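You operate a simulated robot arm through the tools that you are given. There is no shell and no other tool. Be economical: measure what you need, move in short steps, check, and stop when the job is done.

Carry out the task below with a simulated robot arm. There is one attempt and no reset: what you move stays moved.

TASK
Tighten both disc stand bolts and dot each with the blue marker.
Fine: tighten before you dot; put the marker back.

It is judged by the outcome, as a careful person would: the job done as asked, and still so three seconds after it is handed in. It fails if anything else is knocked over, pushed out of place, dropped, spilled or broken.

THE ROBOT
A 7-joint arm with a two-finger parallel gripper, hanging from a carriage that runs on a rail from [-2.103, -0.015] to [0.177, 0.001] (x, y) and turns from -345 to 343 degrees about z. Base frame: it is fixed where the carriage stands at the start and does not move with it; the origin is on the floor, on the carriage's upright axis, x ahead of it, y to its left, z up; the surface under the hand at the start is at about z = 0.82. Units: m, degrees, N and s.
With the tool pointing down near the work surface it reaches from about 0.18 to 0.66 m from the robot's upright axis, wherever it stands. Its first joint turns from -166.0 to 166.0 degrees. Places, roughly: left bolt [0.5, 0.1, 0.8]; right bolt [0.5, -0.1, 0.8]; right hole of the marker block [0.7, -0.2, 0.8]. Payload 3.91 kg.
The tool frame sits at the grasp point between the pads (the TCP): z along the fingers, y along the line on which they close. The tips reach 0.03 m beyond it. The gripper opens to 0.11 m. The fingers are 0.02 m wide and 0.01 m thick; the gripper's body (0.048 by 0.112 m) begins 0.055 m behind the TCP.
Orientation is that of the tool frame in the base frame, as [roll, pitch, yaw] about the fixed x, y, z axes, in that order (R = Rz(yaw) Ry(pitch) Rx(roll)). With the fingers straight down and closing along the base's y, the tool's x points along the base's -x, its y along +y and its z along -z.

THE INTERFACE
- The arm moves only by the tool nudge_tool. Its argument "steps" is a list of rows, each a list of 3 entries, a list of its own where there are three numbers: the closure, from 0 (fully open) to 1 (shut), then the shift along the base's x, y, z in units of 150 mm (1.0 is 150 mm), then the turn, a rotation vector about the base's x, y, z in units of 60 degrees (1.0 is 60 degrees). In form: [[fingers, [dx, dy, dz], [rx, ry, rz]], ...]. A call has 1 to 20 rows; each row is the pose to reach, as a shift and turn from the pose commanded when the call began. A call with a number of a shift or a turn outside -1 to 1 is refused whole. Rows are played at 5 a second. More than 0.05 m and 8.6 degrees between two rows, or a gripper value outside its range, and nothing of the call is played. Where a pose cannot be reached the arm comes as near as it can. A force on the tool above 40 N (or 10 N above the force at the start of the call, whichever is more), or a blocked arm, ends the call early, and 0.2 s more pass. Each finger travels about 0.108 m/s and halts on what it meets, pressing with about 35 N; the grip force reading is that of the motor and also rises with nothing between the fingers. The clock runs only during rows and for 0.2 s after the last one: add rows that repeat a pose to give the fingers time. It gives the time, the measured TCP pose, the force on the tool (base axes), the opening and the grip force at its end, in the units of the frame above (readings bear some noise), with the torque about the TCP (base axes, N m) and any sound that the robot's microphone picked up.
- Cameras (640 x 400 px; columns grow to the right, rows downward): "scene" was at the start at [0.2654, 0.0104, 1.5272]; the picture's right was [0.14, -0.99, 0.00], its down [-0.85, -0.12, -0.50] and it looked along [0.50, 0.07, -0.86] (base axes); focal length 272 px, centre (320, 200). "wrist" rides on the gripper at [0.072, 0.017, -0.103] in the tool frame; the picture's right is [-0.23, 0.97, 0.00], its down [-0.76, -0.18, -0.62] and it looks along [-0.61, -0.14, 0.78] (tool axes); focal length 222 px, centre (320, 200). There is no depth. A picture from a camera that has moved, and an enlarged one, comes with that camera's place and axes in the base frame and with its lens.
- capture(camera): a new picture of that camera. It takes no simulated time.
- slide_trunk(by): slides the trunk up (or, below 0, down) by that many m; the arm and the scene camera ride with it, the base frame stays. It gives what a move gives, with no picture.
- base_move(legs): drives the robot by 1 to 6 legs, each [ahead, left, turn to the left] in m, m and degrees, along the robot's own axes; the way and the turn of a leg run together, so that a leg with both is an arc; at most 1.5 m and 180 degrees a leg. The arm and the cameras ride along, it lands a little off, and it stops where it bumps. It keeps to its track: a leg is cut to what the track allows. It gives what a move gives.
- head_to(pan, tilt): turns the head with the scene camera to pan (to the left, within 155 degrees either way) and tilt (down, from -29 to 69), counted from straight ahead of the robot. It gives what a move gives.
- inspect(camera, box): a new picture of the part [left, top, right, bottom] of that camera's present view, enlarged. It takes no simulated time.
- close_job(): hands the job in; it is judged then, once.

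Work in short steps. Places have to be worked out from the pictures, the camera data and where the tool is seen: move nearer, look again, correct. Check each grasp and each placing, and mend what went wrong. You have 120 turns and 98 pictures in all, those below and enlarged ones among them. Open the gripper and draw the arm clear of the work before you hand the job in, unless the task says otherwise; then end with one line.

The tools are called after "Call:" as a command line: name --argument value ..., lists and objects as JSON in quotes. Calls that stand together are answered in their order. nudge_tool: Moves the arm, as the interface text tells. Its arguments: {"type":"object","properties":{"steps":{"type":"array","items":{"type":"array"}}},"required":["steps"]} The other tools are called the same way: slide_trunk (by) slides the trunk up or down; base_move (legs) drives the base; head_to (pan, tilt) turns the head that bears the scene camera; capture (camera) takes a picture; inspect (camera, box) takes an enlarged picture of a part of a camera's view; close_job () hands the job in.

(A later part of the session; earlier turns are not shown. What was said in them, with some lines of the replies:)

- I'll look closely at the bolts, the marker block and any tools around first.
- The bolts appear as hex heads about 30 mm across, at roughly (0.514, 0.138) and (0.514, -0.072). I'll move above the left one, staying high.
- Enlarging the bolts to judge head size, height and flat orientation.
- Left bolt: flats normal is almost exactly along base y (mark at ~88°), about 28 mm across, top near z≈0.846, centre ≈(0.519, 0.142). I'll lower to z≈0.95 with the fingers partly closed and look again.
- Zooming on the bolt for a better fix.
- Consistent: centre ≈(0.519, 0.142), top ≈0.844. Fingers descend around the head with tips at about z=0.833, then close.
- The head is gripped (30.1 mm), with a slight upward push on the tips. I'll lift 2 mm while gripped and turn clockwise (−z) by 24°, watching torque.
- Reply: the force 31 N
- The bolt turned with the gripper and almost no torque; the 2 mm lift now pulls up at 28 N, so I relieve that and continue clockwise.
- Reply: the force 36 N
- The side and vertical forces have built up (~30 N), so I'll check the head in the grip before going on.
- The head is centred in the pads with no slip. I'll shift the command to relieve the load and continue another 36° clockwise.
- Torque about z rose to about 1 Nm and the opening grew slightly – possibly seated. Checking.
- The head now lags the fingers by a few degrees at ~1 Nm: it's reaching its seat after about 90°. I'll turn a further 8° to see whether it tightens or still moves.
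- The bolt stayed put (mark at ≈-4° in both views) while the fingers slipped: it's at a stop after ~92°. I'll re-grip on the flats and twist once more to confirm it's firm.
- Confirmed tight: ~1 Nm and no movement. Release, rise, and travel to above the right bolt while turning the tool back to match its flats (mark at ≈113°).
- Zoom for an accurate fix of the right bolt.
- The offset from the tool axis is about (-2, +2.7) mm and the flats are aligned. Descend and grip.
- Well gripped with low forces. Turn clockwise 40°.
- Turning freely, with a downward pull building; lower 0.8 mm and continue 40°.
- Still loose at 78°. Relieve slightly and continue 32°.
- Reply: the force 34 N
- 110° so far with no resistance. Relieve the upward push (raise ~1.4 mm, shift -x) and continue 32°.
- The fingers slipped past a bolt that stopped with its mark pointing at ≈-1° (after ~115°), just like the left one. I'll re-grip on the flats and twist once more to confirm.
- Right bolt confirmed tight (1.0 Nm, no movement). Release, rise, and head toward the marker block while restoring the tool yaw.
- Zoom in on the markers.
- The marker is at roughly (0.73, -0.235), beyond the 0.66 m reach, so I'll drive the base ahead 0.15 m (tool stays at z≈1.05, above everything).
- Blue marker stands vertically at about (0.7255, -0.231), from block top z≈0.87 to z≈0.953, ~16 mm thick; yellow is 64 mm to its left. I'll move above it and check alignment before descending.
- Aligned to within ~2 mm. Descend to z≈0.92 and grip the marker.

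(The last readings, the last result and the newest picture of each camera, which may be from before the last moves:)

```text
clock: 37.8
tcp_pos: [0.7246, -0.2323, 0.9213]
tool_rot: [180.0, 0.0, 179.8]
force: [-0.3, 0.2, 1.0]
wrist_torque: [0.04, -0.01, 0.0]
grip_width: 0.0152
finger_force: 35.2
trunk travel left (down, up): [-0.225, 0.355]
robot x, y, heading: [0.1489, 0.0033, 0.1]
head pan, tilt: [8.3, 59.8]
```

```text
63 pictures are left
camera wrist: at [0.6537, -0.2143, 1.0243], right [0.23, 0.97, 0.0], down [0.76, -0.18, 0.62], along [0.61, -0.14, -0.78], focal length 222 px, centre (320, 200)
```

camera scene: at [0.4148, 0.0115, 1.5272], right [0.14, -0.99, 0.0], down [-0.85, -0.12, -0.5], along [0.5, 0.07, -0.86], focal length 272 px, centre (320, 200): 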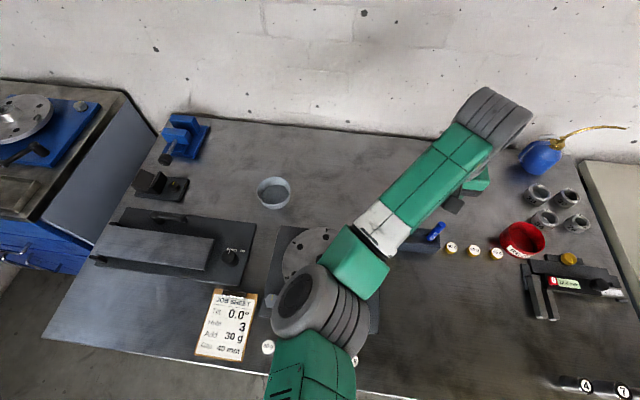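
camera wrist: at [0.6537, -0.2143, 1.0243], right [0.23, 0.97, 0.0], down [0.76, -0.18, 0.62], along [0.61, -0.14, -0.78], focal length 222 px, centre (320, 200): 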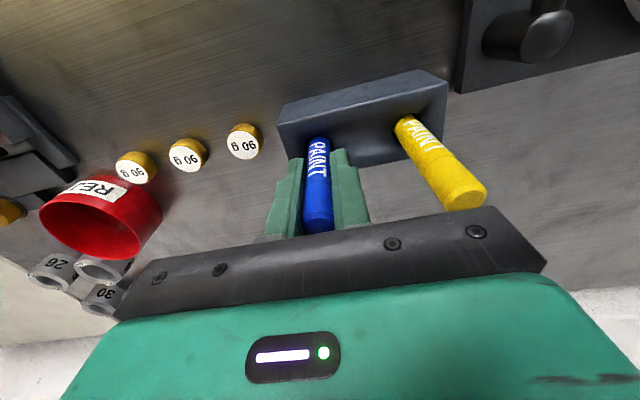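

Gripped (15.2 mm) with no side force. Lift straight up 0.15 m; I'll remember this pose for putting it back.

Call:
nudge_tool --steps '[[0.95, [0, 0, 0.1], [0, 0, 0]], [0.95, [0, 0, 0.25], [0, 0, 0]], [0.95, [0, 0, 0.4], [0, 0, 0]], [0.95, [0, 0, 0.6], [0, 0, 0]], [0.95, [0, 0, 0.8], [0, 0, 0]], [0.95, [0, 0, 1.0], [0, 0, 0]], [0.95, [0, 0, 1.0], [0, 0, 0]]]'

Call:
capture --camera "wrist"

Call:
capture --camera "scene"

```text
clock: 39.4
tcp_pos: [0.7252, -0.2319, 1.0705]
tool_rot: [180.0, 0.0, 179.9]
force: [-0.1, -0.2, 0.1]
wrist_torque: [0.02, 0.02, -0.01]
grip_width: 0.0152
finger_force: 35.2
trunk travel left (down, up): [-0.225, 0.355]
robot x, y, heading: [0.1527, 0.0011, -0.0]
head pan, tilt: [8.3, 59.8]
```

```text
62 pictures are left
camera wrist: at [0.654, -0.2149, 1.1743], right [0.23, 0.97, 0.0], down [0.76, -0.18, 0.62], along [0.61, -0.14, -0.78], focal length 222 px, centre (320, 200)
```

wrist: 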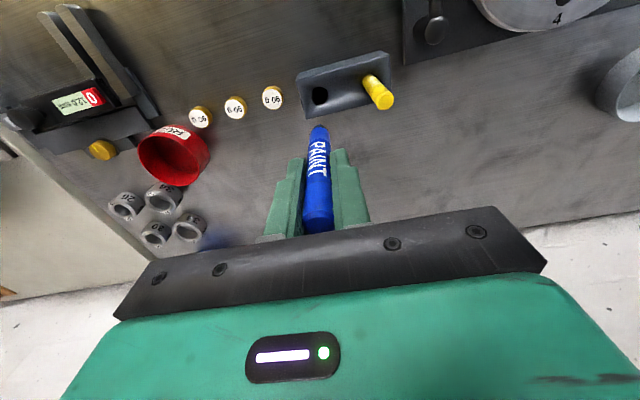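

```text
61 pictures are left
camera scene: at [0.4148, 0.0116, 1.5272], right [0.14, -0.99, 0.0], down [-0.85, -0.12, -0.5], along [0.5, 0.07, -0.86], focal length 272 px, centre (320, 200)
```

scene: 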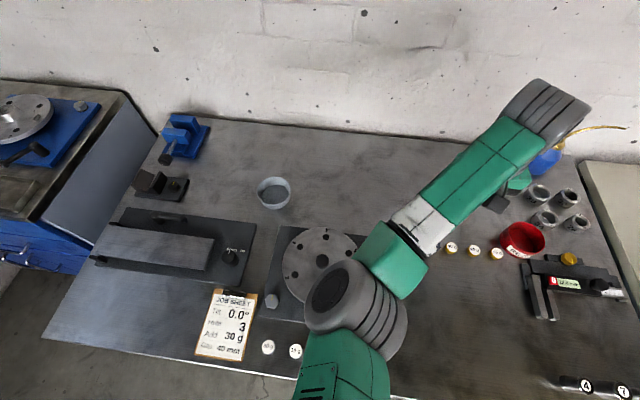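

Call:
inspect --camera "wrist" --box '[270, 100, 370, 240]'

```text
2.86 times, centred on (320, 170) of wrist
camera zoom: at [0.654, -0.2149, 1.1743], right [0.23, 0.97, 0.0], down [0.76, -0.18, 0.62], along [0.61, -0.14, -0.78], focal length 635 px, centre (320, 286)
```

zoom: 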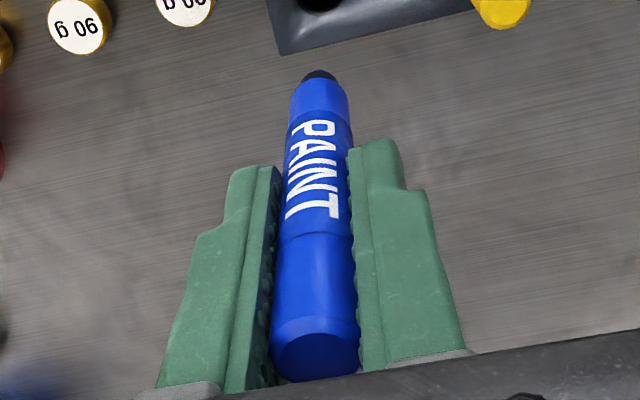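

The nib is at the bottom, about 0.103 m below the TCP, held straight. Carry it round at height to above the right bolt.

Call:
nudge_tool --steps '[[0.95, [-0.2, 0, 0], [0, 0, 0]], [0.95, [-0.4, 0, 0], [0, 0, 0]], [0.95, [-0.6, 0, 0], [0, 0, 0]], [0.95, [-0.8, 0, 0], [0, 0, 0]], [0.95, [-1.0, 0, 0], [0, 0, 0]], [0.95, [-1.0, 0.2, 0], [0, 0, 0]]]'

Call:
nudge_tool --steps '[[0.95, [-0.2, 0.1, 0], [0, 0, 0]], [0.95, [-0.38, 0.3, 0], [0, 0, 0]], [0.95, [-0.38, 0.5, 0], [0, 0, 0]], [0.95, [-0.38, 0.7, 0], [0, 0, 0]], [0.95, [-0.38, 0.85, 0], [0, 0, 0]], [0.95, [-0.38, 0.85, -0.2], [0, 0, 0]], [0.95, [-0.38, 0.85, -0.4], [0, 0, 0]], [0.95, [-0.38, 0.85, -0.6], [0, 0, 0]], [0.95, [-0.38, 0.85, -0.6], [0, 0, 0]]]'

Call:
capture --camera "wrist"

```text
clock: 40.8
tcp_pos: [0.5753, -0.2021, 1.0702]
tool_rot: [180.0, 0.0, 179.8]
force: [0.7, -0.3, 0.0]
wrist_torque: [0.01, 0.03, -0.02]
grip_width: 0.0154
finger_force: 35.0
trunk travel left (down, up): [-0.225, 0.355]
robot x, y, heading: [0.1518, 0.0013, 0.1]
head pan, tilt: [8.3, 59.8]
```

```text
clock: 42.8
tcp_pos: [0.516, -0.0743, 0.9813]
tool_rot: [180.0, 0.0, 179.9]
force: [-0.7, -0.1, -0.5]
wrist_torque: [0.03, -0.04, -0.04]
grip_width: 0.0151
finger_force: 35.2
trunk travel left (down, up): [-0.225, 0.355]
robot x, y, heading: [0.1502, 0.0008, -0.0]
head pan, tilt: [8.3, 59.8]
```

```text
59 pictures are left
camera wrist: at [0.4464, -0.0575, 1.0844], right [0.23, 0.97, 0.0], down [0.76, -0.18, 0.62], along [0.61, -0.14, -0.78], focal length 222 px, centre (320, 200)
```

wrist: 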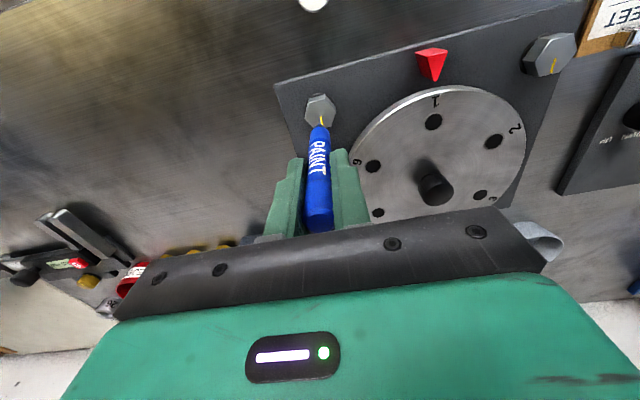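

Call:
inspect --camera "wrist" --box '[280, 80, 370, 140]'

```text
6.67 times, centred on (325, 110) of wrist
camera zoom: at [0.4464, -0.0575, 1.0844], right [0.23, 0.97, 0.0], down [0.76, -0.18, 0.62], along [0.61, -0.14, -0.78], focal length 1481 px, centre (287, 800)
```

zoom: 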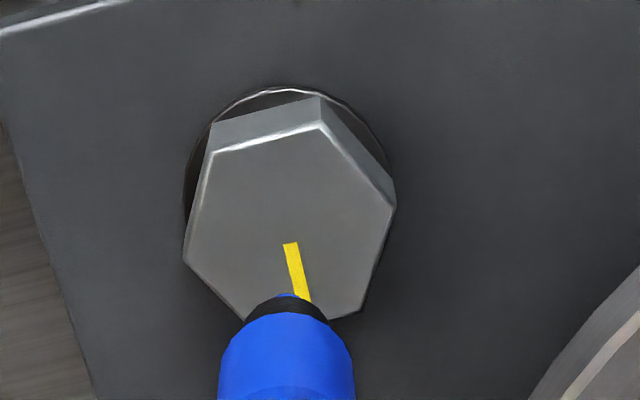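

Nib tip is ~0.1055 m below TCP (z≈0.876), the bolt centre is on the axis. Aim 3 mm to -x of centre (clear of the yellow line), lower 26 mm.

Call:
nudge_tool --steps '[[0.95, [-0.02, 0, -0.08], [0, 0, 0]], [0.95, [-0.02, 0, -0.16], [0, 0, 0]], [0.95, [-0.02, 0, -0.173], [0, 0, 0]], [0.95, [-0.02, 0, -0.173], [0, 0, 0]]]'

Call:
inspect --camera "wrist" --box '[280, 80, 370, 140]'

```text
clock: 43.8
tcp_pos: [0.5145, -0.0737, 0.954]
tool_rot: [-180.0, 0.0, 179.8]
force: [-0.2, 0.1, -0.4]
wrist_torque: [0.01, 0.03, 0.03]
grip_width: 0.0151
finger_force: 35.0
trunk travel left (down, up): [-0.225, 0.355]
robot x, y, heading: [0.1507, 0.0037, -0.1]
head pan, tilt: [8.3, 59.8]
```

```text
6.67 times, centred on (325, 110) of wrist
camera zoom: at [0.4436, -0.0575, 1.0581], right [0.23, 0.97, 0.0], down [0.76, -0.18, 0.62], along [0.61, -0.14, -0.78], focal length 1481 px, centre (287, 800)
```

zoom: 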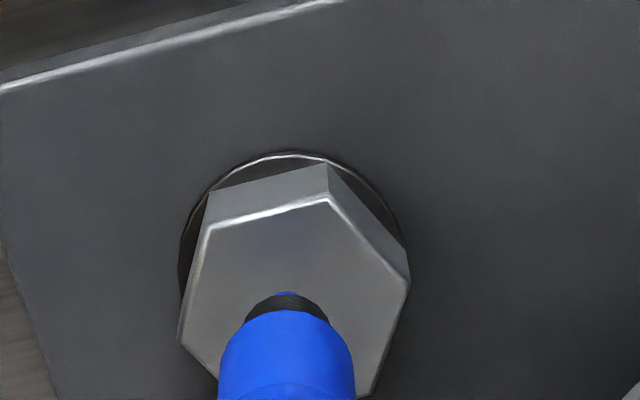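

No contact yet; the nib is over the head. Lower in 1 mm steps, 3 mm.

Call:
nudge_tool --steps '[[0.95, [0, 0, -0.007], [0, 0, 0]], [0.95, [0, 0, -0.014], [0, 0, 0]], [0.95, [0, 0, -0.02], [0, 0, 0]]]'

```text
clock: 44.6
tcp_pos: [0.5142, -0.0754, 0.9524]
tool_rot: [180.0, -0.1, 179.9]
force: [-0.1, -0.6, -1.0]
wrist_torque: [0.0, -0.01, 0.01]
grip_width: 0.0155
finger_force: 35.1
trunk travel left (down, up): [-0.225, 0.355]
robot x, y, heading: [0.1505, -0.0004, 0.2]
head pan, tilt: [8.3, 59.8]
```

Still free. Two more millimetres.

Call:
nudge_tool --steps '[[0.95, [0, 0, -0.007], [0, 0, 0]], [0.95, [0, 0, -0.013], [0, 0, 0]]]'

Call:
inspect --camera "wrist" --box '[280, 90, 370, 150]'

```text
clock: 45.2
tcp_pos: [0.5134, -0.0745, 0.95]
tool_rot: [-180.0, -0.1, -179.9]
force: [-0.6, -0.3, 0.6]
wrist_torque: [-0.02, -0.03, -0.01]
grip_width: 0.0156
finger_force: 35.0
trunk travel left (down, up): [-0.225, 0.355]
robot x, y, heading: [0.1494, 0.0002, 0.1]
head pan, tilt: [8.3, 59.8]
```

```text
6.67 times, centred on (325, 120) of wrist
camera zoom: at [0.4434, -0.0576, 1.0534], right [0.23, 0.97, 0.0], down [0.76, -0.18, 0.62], along [0.61, -0.14, -0.78], focal length 1481 px, centre (287, 733)
```

zoom: 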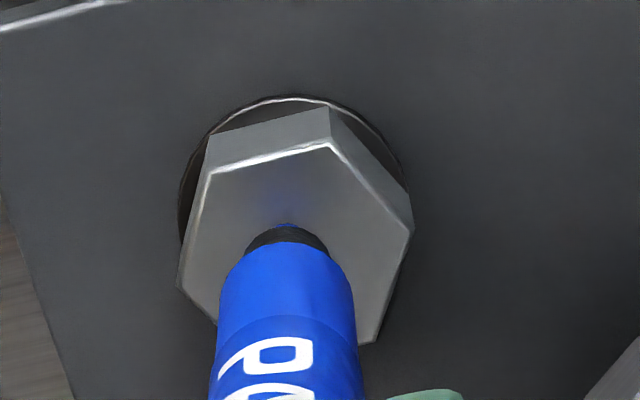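

Very close (its reflection/shadow shows). Go down 2 mm more.

Call:
nudge_tool --steps '[[0.95, [0, 0, -0.007], [0, 0, 0]], [0.95, [0, 0, -0.013], [0, 0, 0]]]'

```text
clock: 45.8
tcp_pos: [0.5137, -0.0748, 0.9481]
tool_rot: [180.0, 0.0, 179.8]
force: [-0.5, 0.6, 1.0]
wrist_torque: [-0.03, -0.02, 0.02]
grip_width: 0.0157
finger_force: 35.0
trunk travel left (down, up): [-0.225, 0.355]
robot x, y, heading: [0.1482, -0.0003, -0.3]
head pan, tilt: [8.3, 59.8]
```

Call:
nudge_tool --steps '[[0.95, [0, 0, -0.007], [0, 0, 0]], [0.95, [0, 0, -0.01], [0, 0, 0]]]'

Call:
inspect --camera "wrist" --box '[280, 90, 370, 150]'

```text
clock: 46.4
tcp_pos: [0.5151, -0.0744, 0.9486]
tool_rot: [-180.0, 0.1, 179.9]
force: [-4.0, 0.7, 24.9]
wrist_torque: [0.01, 0.38, -0.03]
grip_width: 0.0155
finger_force: 35.0
trunk travel left (down, up): [-0.225, 0.355]
robot x, y, heading: [0.153, -0.0034, -0.1]
head pan, tilt: [8.3, 59.8]
```

```text
6.67 times, centred on (325, 120) of wrist
camera zoom: at [0.4439, -0.0577, 1.0509], right [0.23, 0.97, 0.0], down [0.76, -0.18, 0.62], along [0.61, -0.14, -0.78], focal length 1481 px, centre (287, 733)
```

zoom: 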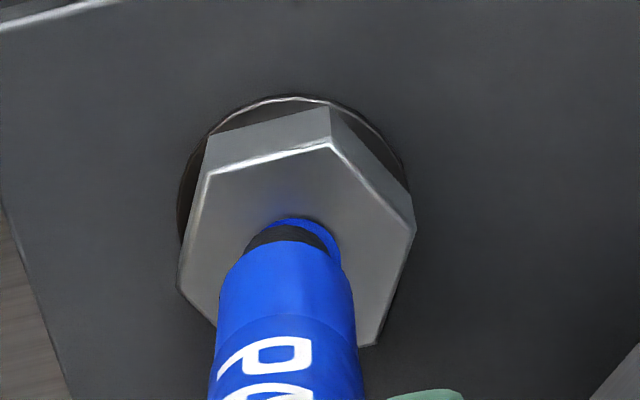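

Contact (25 N) and a blue dot has formed. Lift straight off and look.

Call:
nudge_tool --steps '[[0.95, [0, 0, 0.1], [0, 0, 0]], [0.95, [0, 0, 0.3], [0, 0, 0]], [0.95, [0, 0, 0.5], [0, 0, 0]], [0.95, [0, 0, 0.5], [0, 0, 0]]]'

Call:
inspect --camera "wrist" --box '[270, 80, 370, 150]'

```text
clock: 47.4
tcp_pos: [0.5137, -0.0749, 1.0232]
tool_rot: [180.0, -0.1, 179.8]
force: [0.4, -0.3, 0.5]
wrist_torque: [0.0, 0.02, -0.01]
grip_width: 0.0156
finger_force: 34.9
trunk travel left (down, up): [-0.225, 0.355]
robot x, y, heading: [0.1488, -0.0003, 0.1]
head pan, tilt: [8.3, 59.8]
```

```text
5.71 times, centred on (320, 115) of wrist
camera zoom: at [0.4437, -0.058, 1.1261], right [0.23, 0.97, 0.0], down [0.76, -0.18, 0.62], along [0.61, -0.14, -0.78], focal length 1269 px, centre (320, 686)
```

zoom: 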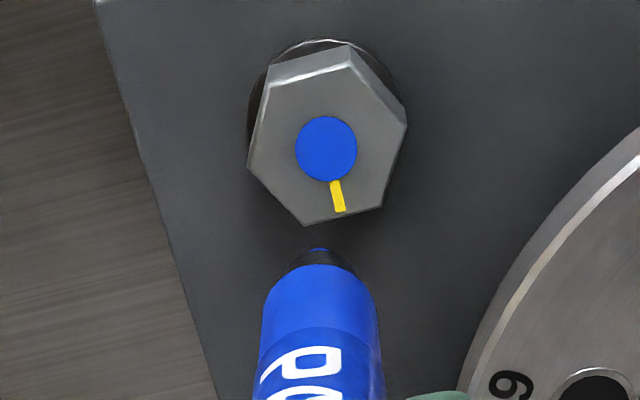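

Clean dot on the right bolt. Now raise a bit and carry the marker +0.2155 m in y to the left bolt.

Call:
nudge_tool --steps '[[0.95, [0, 0.0, 0.2], [0, 0, 0]], [0.95, [0, 0.2, 0.2], [0, 0, 0]], [0.95, [0, 0.4, 0.2], [0, 0, 0]], [0.95, [0, 0.6, 0.2], [0, 0, 0]], [0.95, [0, 0.8, 0.2], [0, 0, 0]], [0.95, [0, 1.0, 0.2], [0, 0, 0]]]'

Call:
nudge_tool --steps '[[0.95, [0, 0.2, 0], [0, 0, 0]], [0.95, [0, 0.437, 0], [0, 0, 0]], [0.95, [0, 0.437, -0.25], [0, 0, 0]], [0.95, [0, 0.437, -0.5], [0, 0, 0]], [0.95, [0, 0.437, -0.5], [0, 0, 0]]]'

Call:
inspect --camera "wrist" --box '[270, 80, 370, 150]'

```text
clock: 48.8
tcp_pos: [0.5134, 0.0748, 1.0518]
tool_rot: [-180.0, 0.0, 179.9]
force: [-0.4, -0.8, -0.5]
wrist_torque: [0.01, -0.01, -0.04]
grip_width: 0.0157
finger_force: 35.0
trunk travel left (down, up): [-0.225, 0.355]
robot x, y, heading: [0.1505, 0.0006, 0.2]
head pan, tilt: [8.3, 59.8]
```

```text
clock: 50.0
tcp_pos: [0.5145, 0.1409, 0.977]
tool_rot: [180.0, 0.0, 179.8]
force: [0.3, -0.6, 0.0]
wrist_torque: [0.03, 0.0, 0.0]
grip_width: 0.0155
finger_force: 35.6
trunk travel left (down, up): [-0.225, 0.355]
robot x, y, heading: [0.1507, 0.0035, 0.1]
head pan, tilt: [8.3, 59.8]
```

```text
5.71 times, centred on (320, 115) of wrist
camera zoom: at [0.4433, 0.1582, 1.0798], right [0.23, 0.97, 0.0], down [0.76, -0.18, 0.62], along [0.61, -0.14, -0.78], focal length 1269 px, centre (320, 686)
```

zoom: 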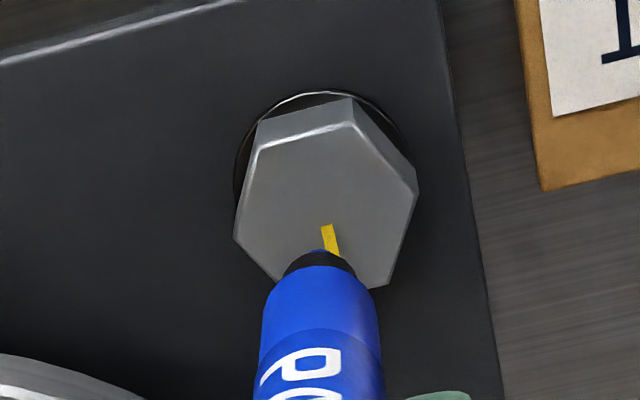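

Aligned (3 mm -x of centre as planned). Contact should be ~30 mm below; descend 27 mm, then fine steps.

Call:
nudge_tool --steps '[[0.95, [0.003, 0.006, -0.08], [0, 0, 0]], [0.95, [0.003, 0.006, -0.15], [0, 0, 0]], [0.95, [0.003, 0.006, -0.18], [0, 0, 0]], [0.95, [0.003, 0.006, -0.185], [0, 0, 0]], [0.95, [0.003, 0.006, -0.185], [0, 0, 0]]]'

```text
clock: 51.2
tcp_pos: [0.5153, 0.1422, 0.9482]
tool_rot: [180.0, 0.1, 179.8]
force: [-0.1, -0.2, 0.4]
wrist_torque: [0.02, 0.01, -0.04]
grip_width: 0.0155
finger_force: 35.0
trunk travel left (down, up): [-0.225, 0.355]
robot x, y, heading: [0.149, -0.0006, 0.1]
head pan, tilt: [8.3, 59.8]
```

Call:
nudge_tool --steps '[[0.95, [0, 0, -0.005], [0, 0, 0]], [0.95, [0, 0, -0.01], [0, 0, 0]]]'

```text
clock: 51.8
tcp_pos: [0.5144, 0.1417, 0.9474]
tool_rot: [-180.0, 0.1, 179.9]
force: [-0.8, 0.7, 4.1]
wrist_torque: [0.02, 0.09, 0.0]
grip_width: 0.0157
finger_force: 35.2
trunk travel left (down, up): [-0.225, 0.355]
robot x, y, heading: [0.1501, 0.0051, 0.2]
head pan, tilt: [8.3, 59.8]
```

First contact (4 N). Press 0.6 mm more, then lift straight off.

Call:
nudge_tool --steps '[[0.95, [0, 0, -0.004], [0, 0, 0]], [0.95, [0, 0, -0.004], [0, 0, 0]]]'

Call:
nudge_tool --steps '[[0.95, [0, 0, 0.1], [0, 0, 0]], [0.95, [0, 0, 0.3], [0, 0, 0]], [0.95, [0, 0, 0.5], [0, 0, 0]], [0.95, [0, 0, 0.5], [0, 0, 0]]]'

Call:
inspect --camera "wrist" --box '[270, 80, 370, 150]'

```text
clock: 52.4
tcp_pos: [0.5159, 0.1427, 0.948]
tool_rot: [180.0, 0.1, 179.9]
force: [-2.9, -1.7, 15.9]
wrist_torque: [-0.1, 0.27, 0.02]
grip_width: 0.0155
finger_force: 35.0
trunk travel left (down, up): [-0.225, 0.355]
robot x, y, heading: [0.1485, 0.0031, -0.1]
head pan, tilt: [8.3, 59.8]
```

```text
clock: 53.4
tcp_pos: [0.5166, 0.1427, 1.0225]
tool_rot: [-180.0, 0.0, 179.7]
force: [1.0, 0.0, -0.3]
wrist_torque: [-0.01, 0.01, 0.02]
grip_width: 0.0156
finger_force: 35.2
trunk travel left (down, up): [-0.225, 0.355]
robot x, y, heading: [0.1518, 0.0035, -0.2]
head pan, tilt: [8.3, 59.8]
```

```text
5.71 times, centred on (320, 115) of wrist
camera zoom: at [0.4447, 0.1589, 1.1253], right [0.23, 0.97, 0.0], down [0.76, -0.18, 0.62], along [0.61, -0.14, -0.78], focal length 1269 px, centre (320, 686)
```

zoom: 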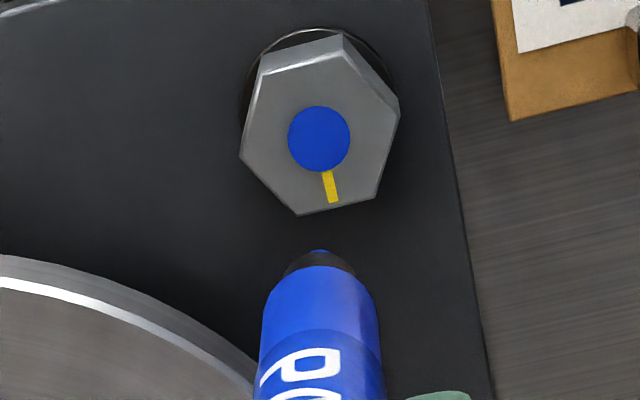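

Both dots are good. Carry the marker back: raise, retrace in y, then x, to above its hole.

Call:
nudge_tool --steps '[[0.95, [0, 0, 0.2], [0, 0, 0]], [0.95, [0, 0, 0.328], [0, 0, 0]], [0.95, [0, -0.2, 0.328], [0, 0, 0]], [0.95, [0, -0.4, 0.328], [0, 0, 0]], [0.95, [0, -0.6, 0.328], [0, 0, 0]], [0.95, [0, -0.8, 0.328], [0, 0, 0]], [0.95, [0, -1.0, 0.328], [0, 0, 0]]]'

Call:
nudge_tool --steps '[[0.95, [0, -0.2, 0], [0, 0, 0]], [0.95, [0, -0.4, 0], [0, 0, 0]], [0.95, [0, -0.6, 0], [0, 0, 0]], [0.95, [0, -0.8, 0], [0, 0, 0]], [0.95, [0, -1.0, 0], [0, 0, 0]]]'

Call:
nudge_tool --steps '[[0.95, [0, -0.2, 0], [0, 0, 0]], [0.95, [0, -0.4, 0], [0, 0, 0]], [0.95, [0, -0.493, 0], [0, 0, 0]], [0.95, [0.2, -0.493, 0], [0, 0, 0]], [0.95, [0.4, -0.493, 0], [0, 0, 0]], [0.95, [0.6, -0.493, 0], [0, 0, 0]], [0.95, [0.8, -0.493, 0], [0, 0, 0]], [0.95, [1.0, -0.493, 0], [0, 0, 0]]]'

Call:
nudge_tool --steps '[[0.95, [0.2, 0, 0], [0, 0, 0]], [0.95, [0.397, 0, 0], [0, 0, 0]], [0.95, [0.397, 0, 0], [0, 0, 0]], [0.95, [0.397, 0, 0], [0, 0, 0]]]'

Call:
capture --camera "wrist"

```text
clock: 55.0
tcp_pos: [0.5153, -0.0065, 1.071]
tool_rot: [-180.0, 0.0, 179.8]
force: [0.0, 0.2, -0.7]
wrist_torque: [0.0, 0.03, 0.0]
grip_width: 0.0156
finger_force: 35.3
trunk travel left (down, up): [-0.225, 0.355]
robot x, y, heading: [0.1523, 0.0013, 0.2]
head pan, tilt: [8.3, 59.8]
```

```text
clock: 56.2
tcp_pos: [0.5156, -0.1588, 1.0704]
tool_rot: [179.9, 0.0, 179.8]
force: [-0.2, 1.0, -1.1]
wrist_torque: [-0.01, 0.0, -0.04]
grip_width: 0.0157
finger_force: 34.8
trunk travel left (down, up): [-0.225, 0.355]
robot x, y, heading: [0.1481, -0.0007, 0.1]
head pan, tilt: [8.3, 59.8]
```

```text
clock: 58.0
tcp_pos: [0.6661, -0.2316, 1.0695]
tool_rot: [-180.0, 0.0, 179.9]
force: [0.3, 0.0, -0.2]
wrist_torque: [-0.01, 0.01, 0.01]
grip_width: 0.0154
finger_force: 35.1
trunk travel left (down, up): [-0.225, 0.355]
robot x, y, heading: [0.1514, -0.0028, 0.1]
head pan, tilt: [8.3, 59.8]
```

```text
clock: 59.0
tcp_pos: [0.7243, -0.233, 1.0696]
tool_rot: [180.0, 0.0, 179.9]
force: [0.9, 0.3, -0.8]
wrist_torque: [-0.01, 0.01, -0.02]
grip_width: 0.0154
finger_force: 35.0
trunk travel left (down, up): [-0.225, 0.355]
robot x, y, heading: [0.1521, -0.0005, -0.2]
head pan, tilt: [8.3, 59.8]
```

```text
51 pictures are left
camera wrist: at [0.6537, -0.2153, 1.1733], right [0.23, 0.97, 0.0], down [0.76, -0.18, 0.62], along [0.61, -0.14, -0.78], focal length 222 px, centre (320, 200)
```

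wrist: 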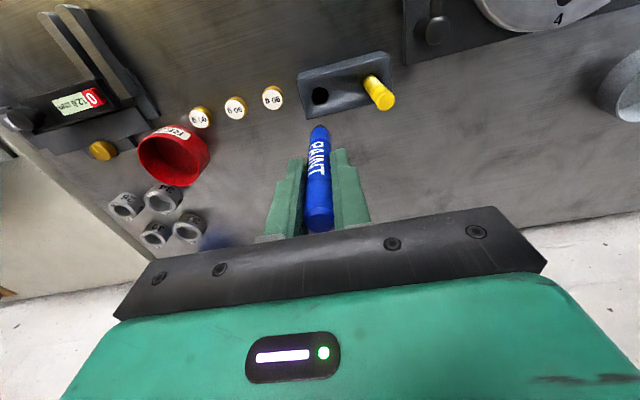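

The view matches the one just after extraction. Lower it back along the same line, stopping just short to check forces.

Call:
nudge_tool --steps '[[0.95, [0, 0, -0.2], [0, 0, 0]], [0.95, [0, 0, -0.35], [0, 0, 0]], [0.95, [0, 0, -0.45], [0, 0, 0]], [0.95, [0, 0, -0.55], [0, 0, 0]], [0.95, [0, 0, -0.62], [0, 0, 0]], [0.95, [0, 0, -0.7], [0, 0, 0]], [0.95, [0, 0, -0.78], [0, 0, 0]], [0.95, [0, 0, -0.78], [0, 0, 0]]]'

Call:
capture --camera "wrist"

```text
clock: 60.8
tcp_pos: [0.7245, -0.233, 0.9535]
tool_rot: [180.0, 0.0, 179.9]
force: [0.2, 0.0, -0.3]
wrist_torque: [0.01, 0.01, 0.01]
grip_width: 0.0157
finger_force: 34.5
trunk travel left (down, up): [-0.225, 0.355]
robot x, y, heading: [0.1472, 0.0012, 0.1]
head pan, tilt: [8.3, 59.8]
```

```text
50 pictures are left
camera wrist: at [0.6535, -0.2158, 1.0571], right [0.23, 0.97, 0.0], down [0.76, -0.18, 0.62], along [0.61, -0.14, -0.78], focal length 222 px, centre (320, 200)
```

wrist: 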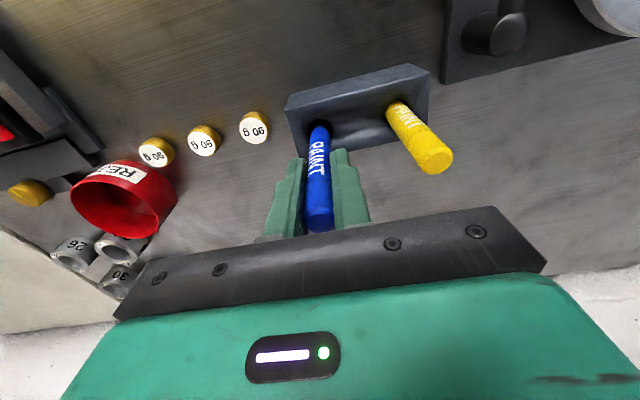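

It's in the hole with no force. Finish the descent to the original depth.

Call:
nudge_tool --steps '[[0.95, [0, 0, -0.08], [0, 0, 0]], [0.95, [0, 0, -0.15], [0, 0, 0]], [0.95, [0, 0, -0.2], [0, 0, 0]], [0.95, [0, 0, -0.212], [0, 0, 0]], [0.95, [0, 0, -0.212], [0, 0, 0]]]'

```text
clock: 62.0
tcp_pos: [0.7252, -0.2329, 0.9247]
tool_rot: [-179.9, 0.2, 179.9]
force: [-4.5, 1.9, 25.1]
wrist_torque: [0.18, 0.16, 0.0]
grip_width: 0.0158
finger_force: 35.2
trunk travel left (down, up): [-0.225, 0.355]
robot x, y, heading: [0.1478, 0.0003, 0.2]
head pan, tilt: [8.3, 59.8]
```

It has bottomed (25 N). Ease up slightly, open gently and check.

Call:
nudge_tool --steps '[[0.95, [0, 0, 0.008], [0, 0, 0]], [0.85, [0, 0, 0.008], [0, 0, 0]], [0.7, [0, 0, 0.008], [0, 0, 0]], [0.6, [0, 0, 0.008], [0, 0, 0]], [0.6, [0, 0, 0.008], [0, 0, 0]]]'

Call:
nudge_tool --steps '[[0.6, [0, 0, 0.2], [0, 0, 0]], [0.6, [0, 0, 0.4], [0, 0, 0]], [0.6, [0, 0, 0.6], [0, 0, 0]], [0.6, [0, 0, 0.87], [0, 0, 0]], [0.6, [0, 0, 0.87], [0, 0, 0]]]'

Call:
inspect --camera "wrist" --box '[260, 60, 420, 170]'

```text
clock: 63.2
tcp_pos: [0.7245, -0.2323, 0.9228]
tool_rot: [-179.9, 0.0, 179.7]
force: [-0.9, -1.0, -0.5]
wrist_torque: [-0.03, 0.03, 0.0]
grip_width: 0.044
finger_force: 0.0
trunk travel left (down, up): [-0.225, 0.355]
robot x, y, heading: [0.1491, 0.0033, 0.1]
head pan, tilt: [8.3, 59.8]
```

```text
clock: 64.4
tcp_pos: [0.7243, -0.2311, 1.0547]
tool_rot: [180.0, 0.1, 180.0]
force: [-0.5, -0.7, -0.6]
wrist_torque: [-0.01, -0.01, -0.02]
grip_width: 0.0437
finger_force: 0.1
trunk travel left (down, up): [-0.225, 0.355]
robot x, y, heading: [0.1484, 0.0011, 0.0]
head pan, tilt: [8.3, 59.8]
```

```text
3.64 times, centred on (340, 115) of wrist
camera zoom: at [0.6534, -0.2139, 1.1586], right [0.23, 0.97, 0.0], down [0.76, -0.18, 0.62], along [0.61, -0.14, -0.78], focal length 808 px, centre (247, 509)
```

zoom: 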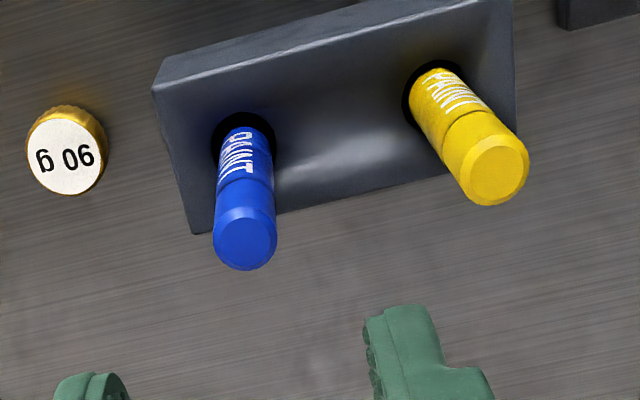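

The marker is seated upright as before. Draw the arm up and clear, open the gripper, and take a final look.

Call:
nudge_tool --steps '[[0.5, [0, 0, 0.2], [0, 0, 0]], [0.4, [0, 0, 0.5], [0, 0, 0]], [0.2, [-0.1, 0, 0.8], [0, 0, 0]], [0, [-0.3, 0, 1.0], [0, 0, 0]], [0, [-0.6, 0, 1.0], [0, 0, 0]], [0, [-0.9, 0, 1.0], [0, 0, 0]], [0, [-0.9, 0, 1.0], [0, 0, 0]]]'

Call:
base_move --legs '[[-0.15, 0, 0]]'

Call:
capture --camera "wrist"

Call:
capture --camera "scene"

```text
clock: 66.0
tcp_pos: [0.5901, -0.2331, 1.2049]
tool_rot: [-180.0, 0.0, 179.9]
force: [0.0, -0.3, -0.2]
wrist_torque: [0.02, -0.02, -0.03]
grip_width: 0.11
finger_force: 0.0
trunk travel left (down, up): [-0.225, 0.355]
robot x, y, heading: [0.1484, 0.0005, -0.1]
head pan, tilt: [8.3, 59.8]
```

```text
clock: 67.3
tcp_pos: [0.4396, -0.2335, 1.2054]
tool_rot: [179.9, 0.0, 179.7]
force: [-0.1, -0.5, 0.0]
wrist_torque: [0.03, 0.04, -0.03]
grip_width: 0.11
finger_force: 0.1
trunk travel left (down, up): [-0.225, 0.355]
robot x, y, heading: [0.0053, -0.0011, -0.0]
head pan, tilt: [8.3, 59.8]
```

```text
48 pictures are left
camera wrist: at [0.3691, -0.2171, 1.3074], right [0.23, 0.97, 0.0], down [0.76, -0.18, 0.62], along [0.61, -0.14, -0.78], focal length 222 px, centre (320, 200)
```

wrist: 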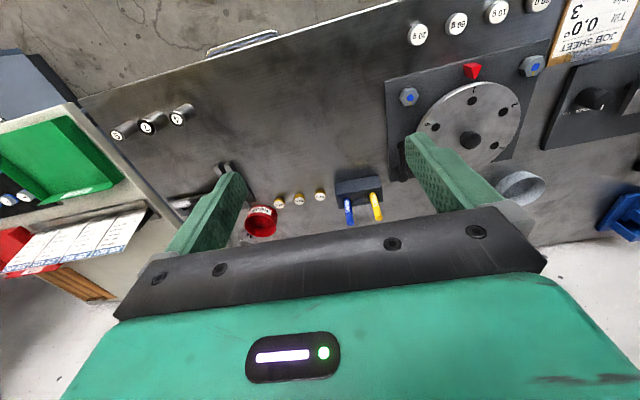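

```text
47 pictures are left
camera scene: at [0.2654, 0.0101, 1.5271], right [0.14, -0.99, 0.0], down [-0.86, -0.12, -0.5], along [0.5, 0.07, -0.86], focal length 272 px, centre (320, 200)
```

scene: 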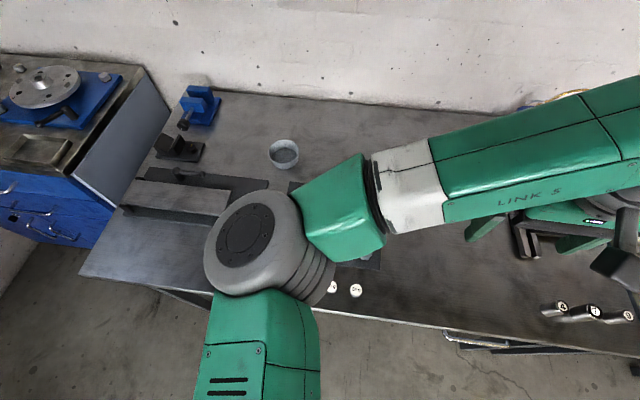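

Both bolts are tight and dotted, the marker is back in its hole, nothing else has moved and the arm is clear. Handing in.

Call:
close_job

```text
The job is handed in.
```

I tightened both disc stand bolts until they stopped turning, put a blue dot on each, and returned the marker to its hole in the block.
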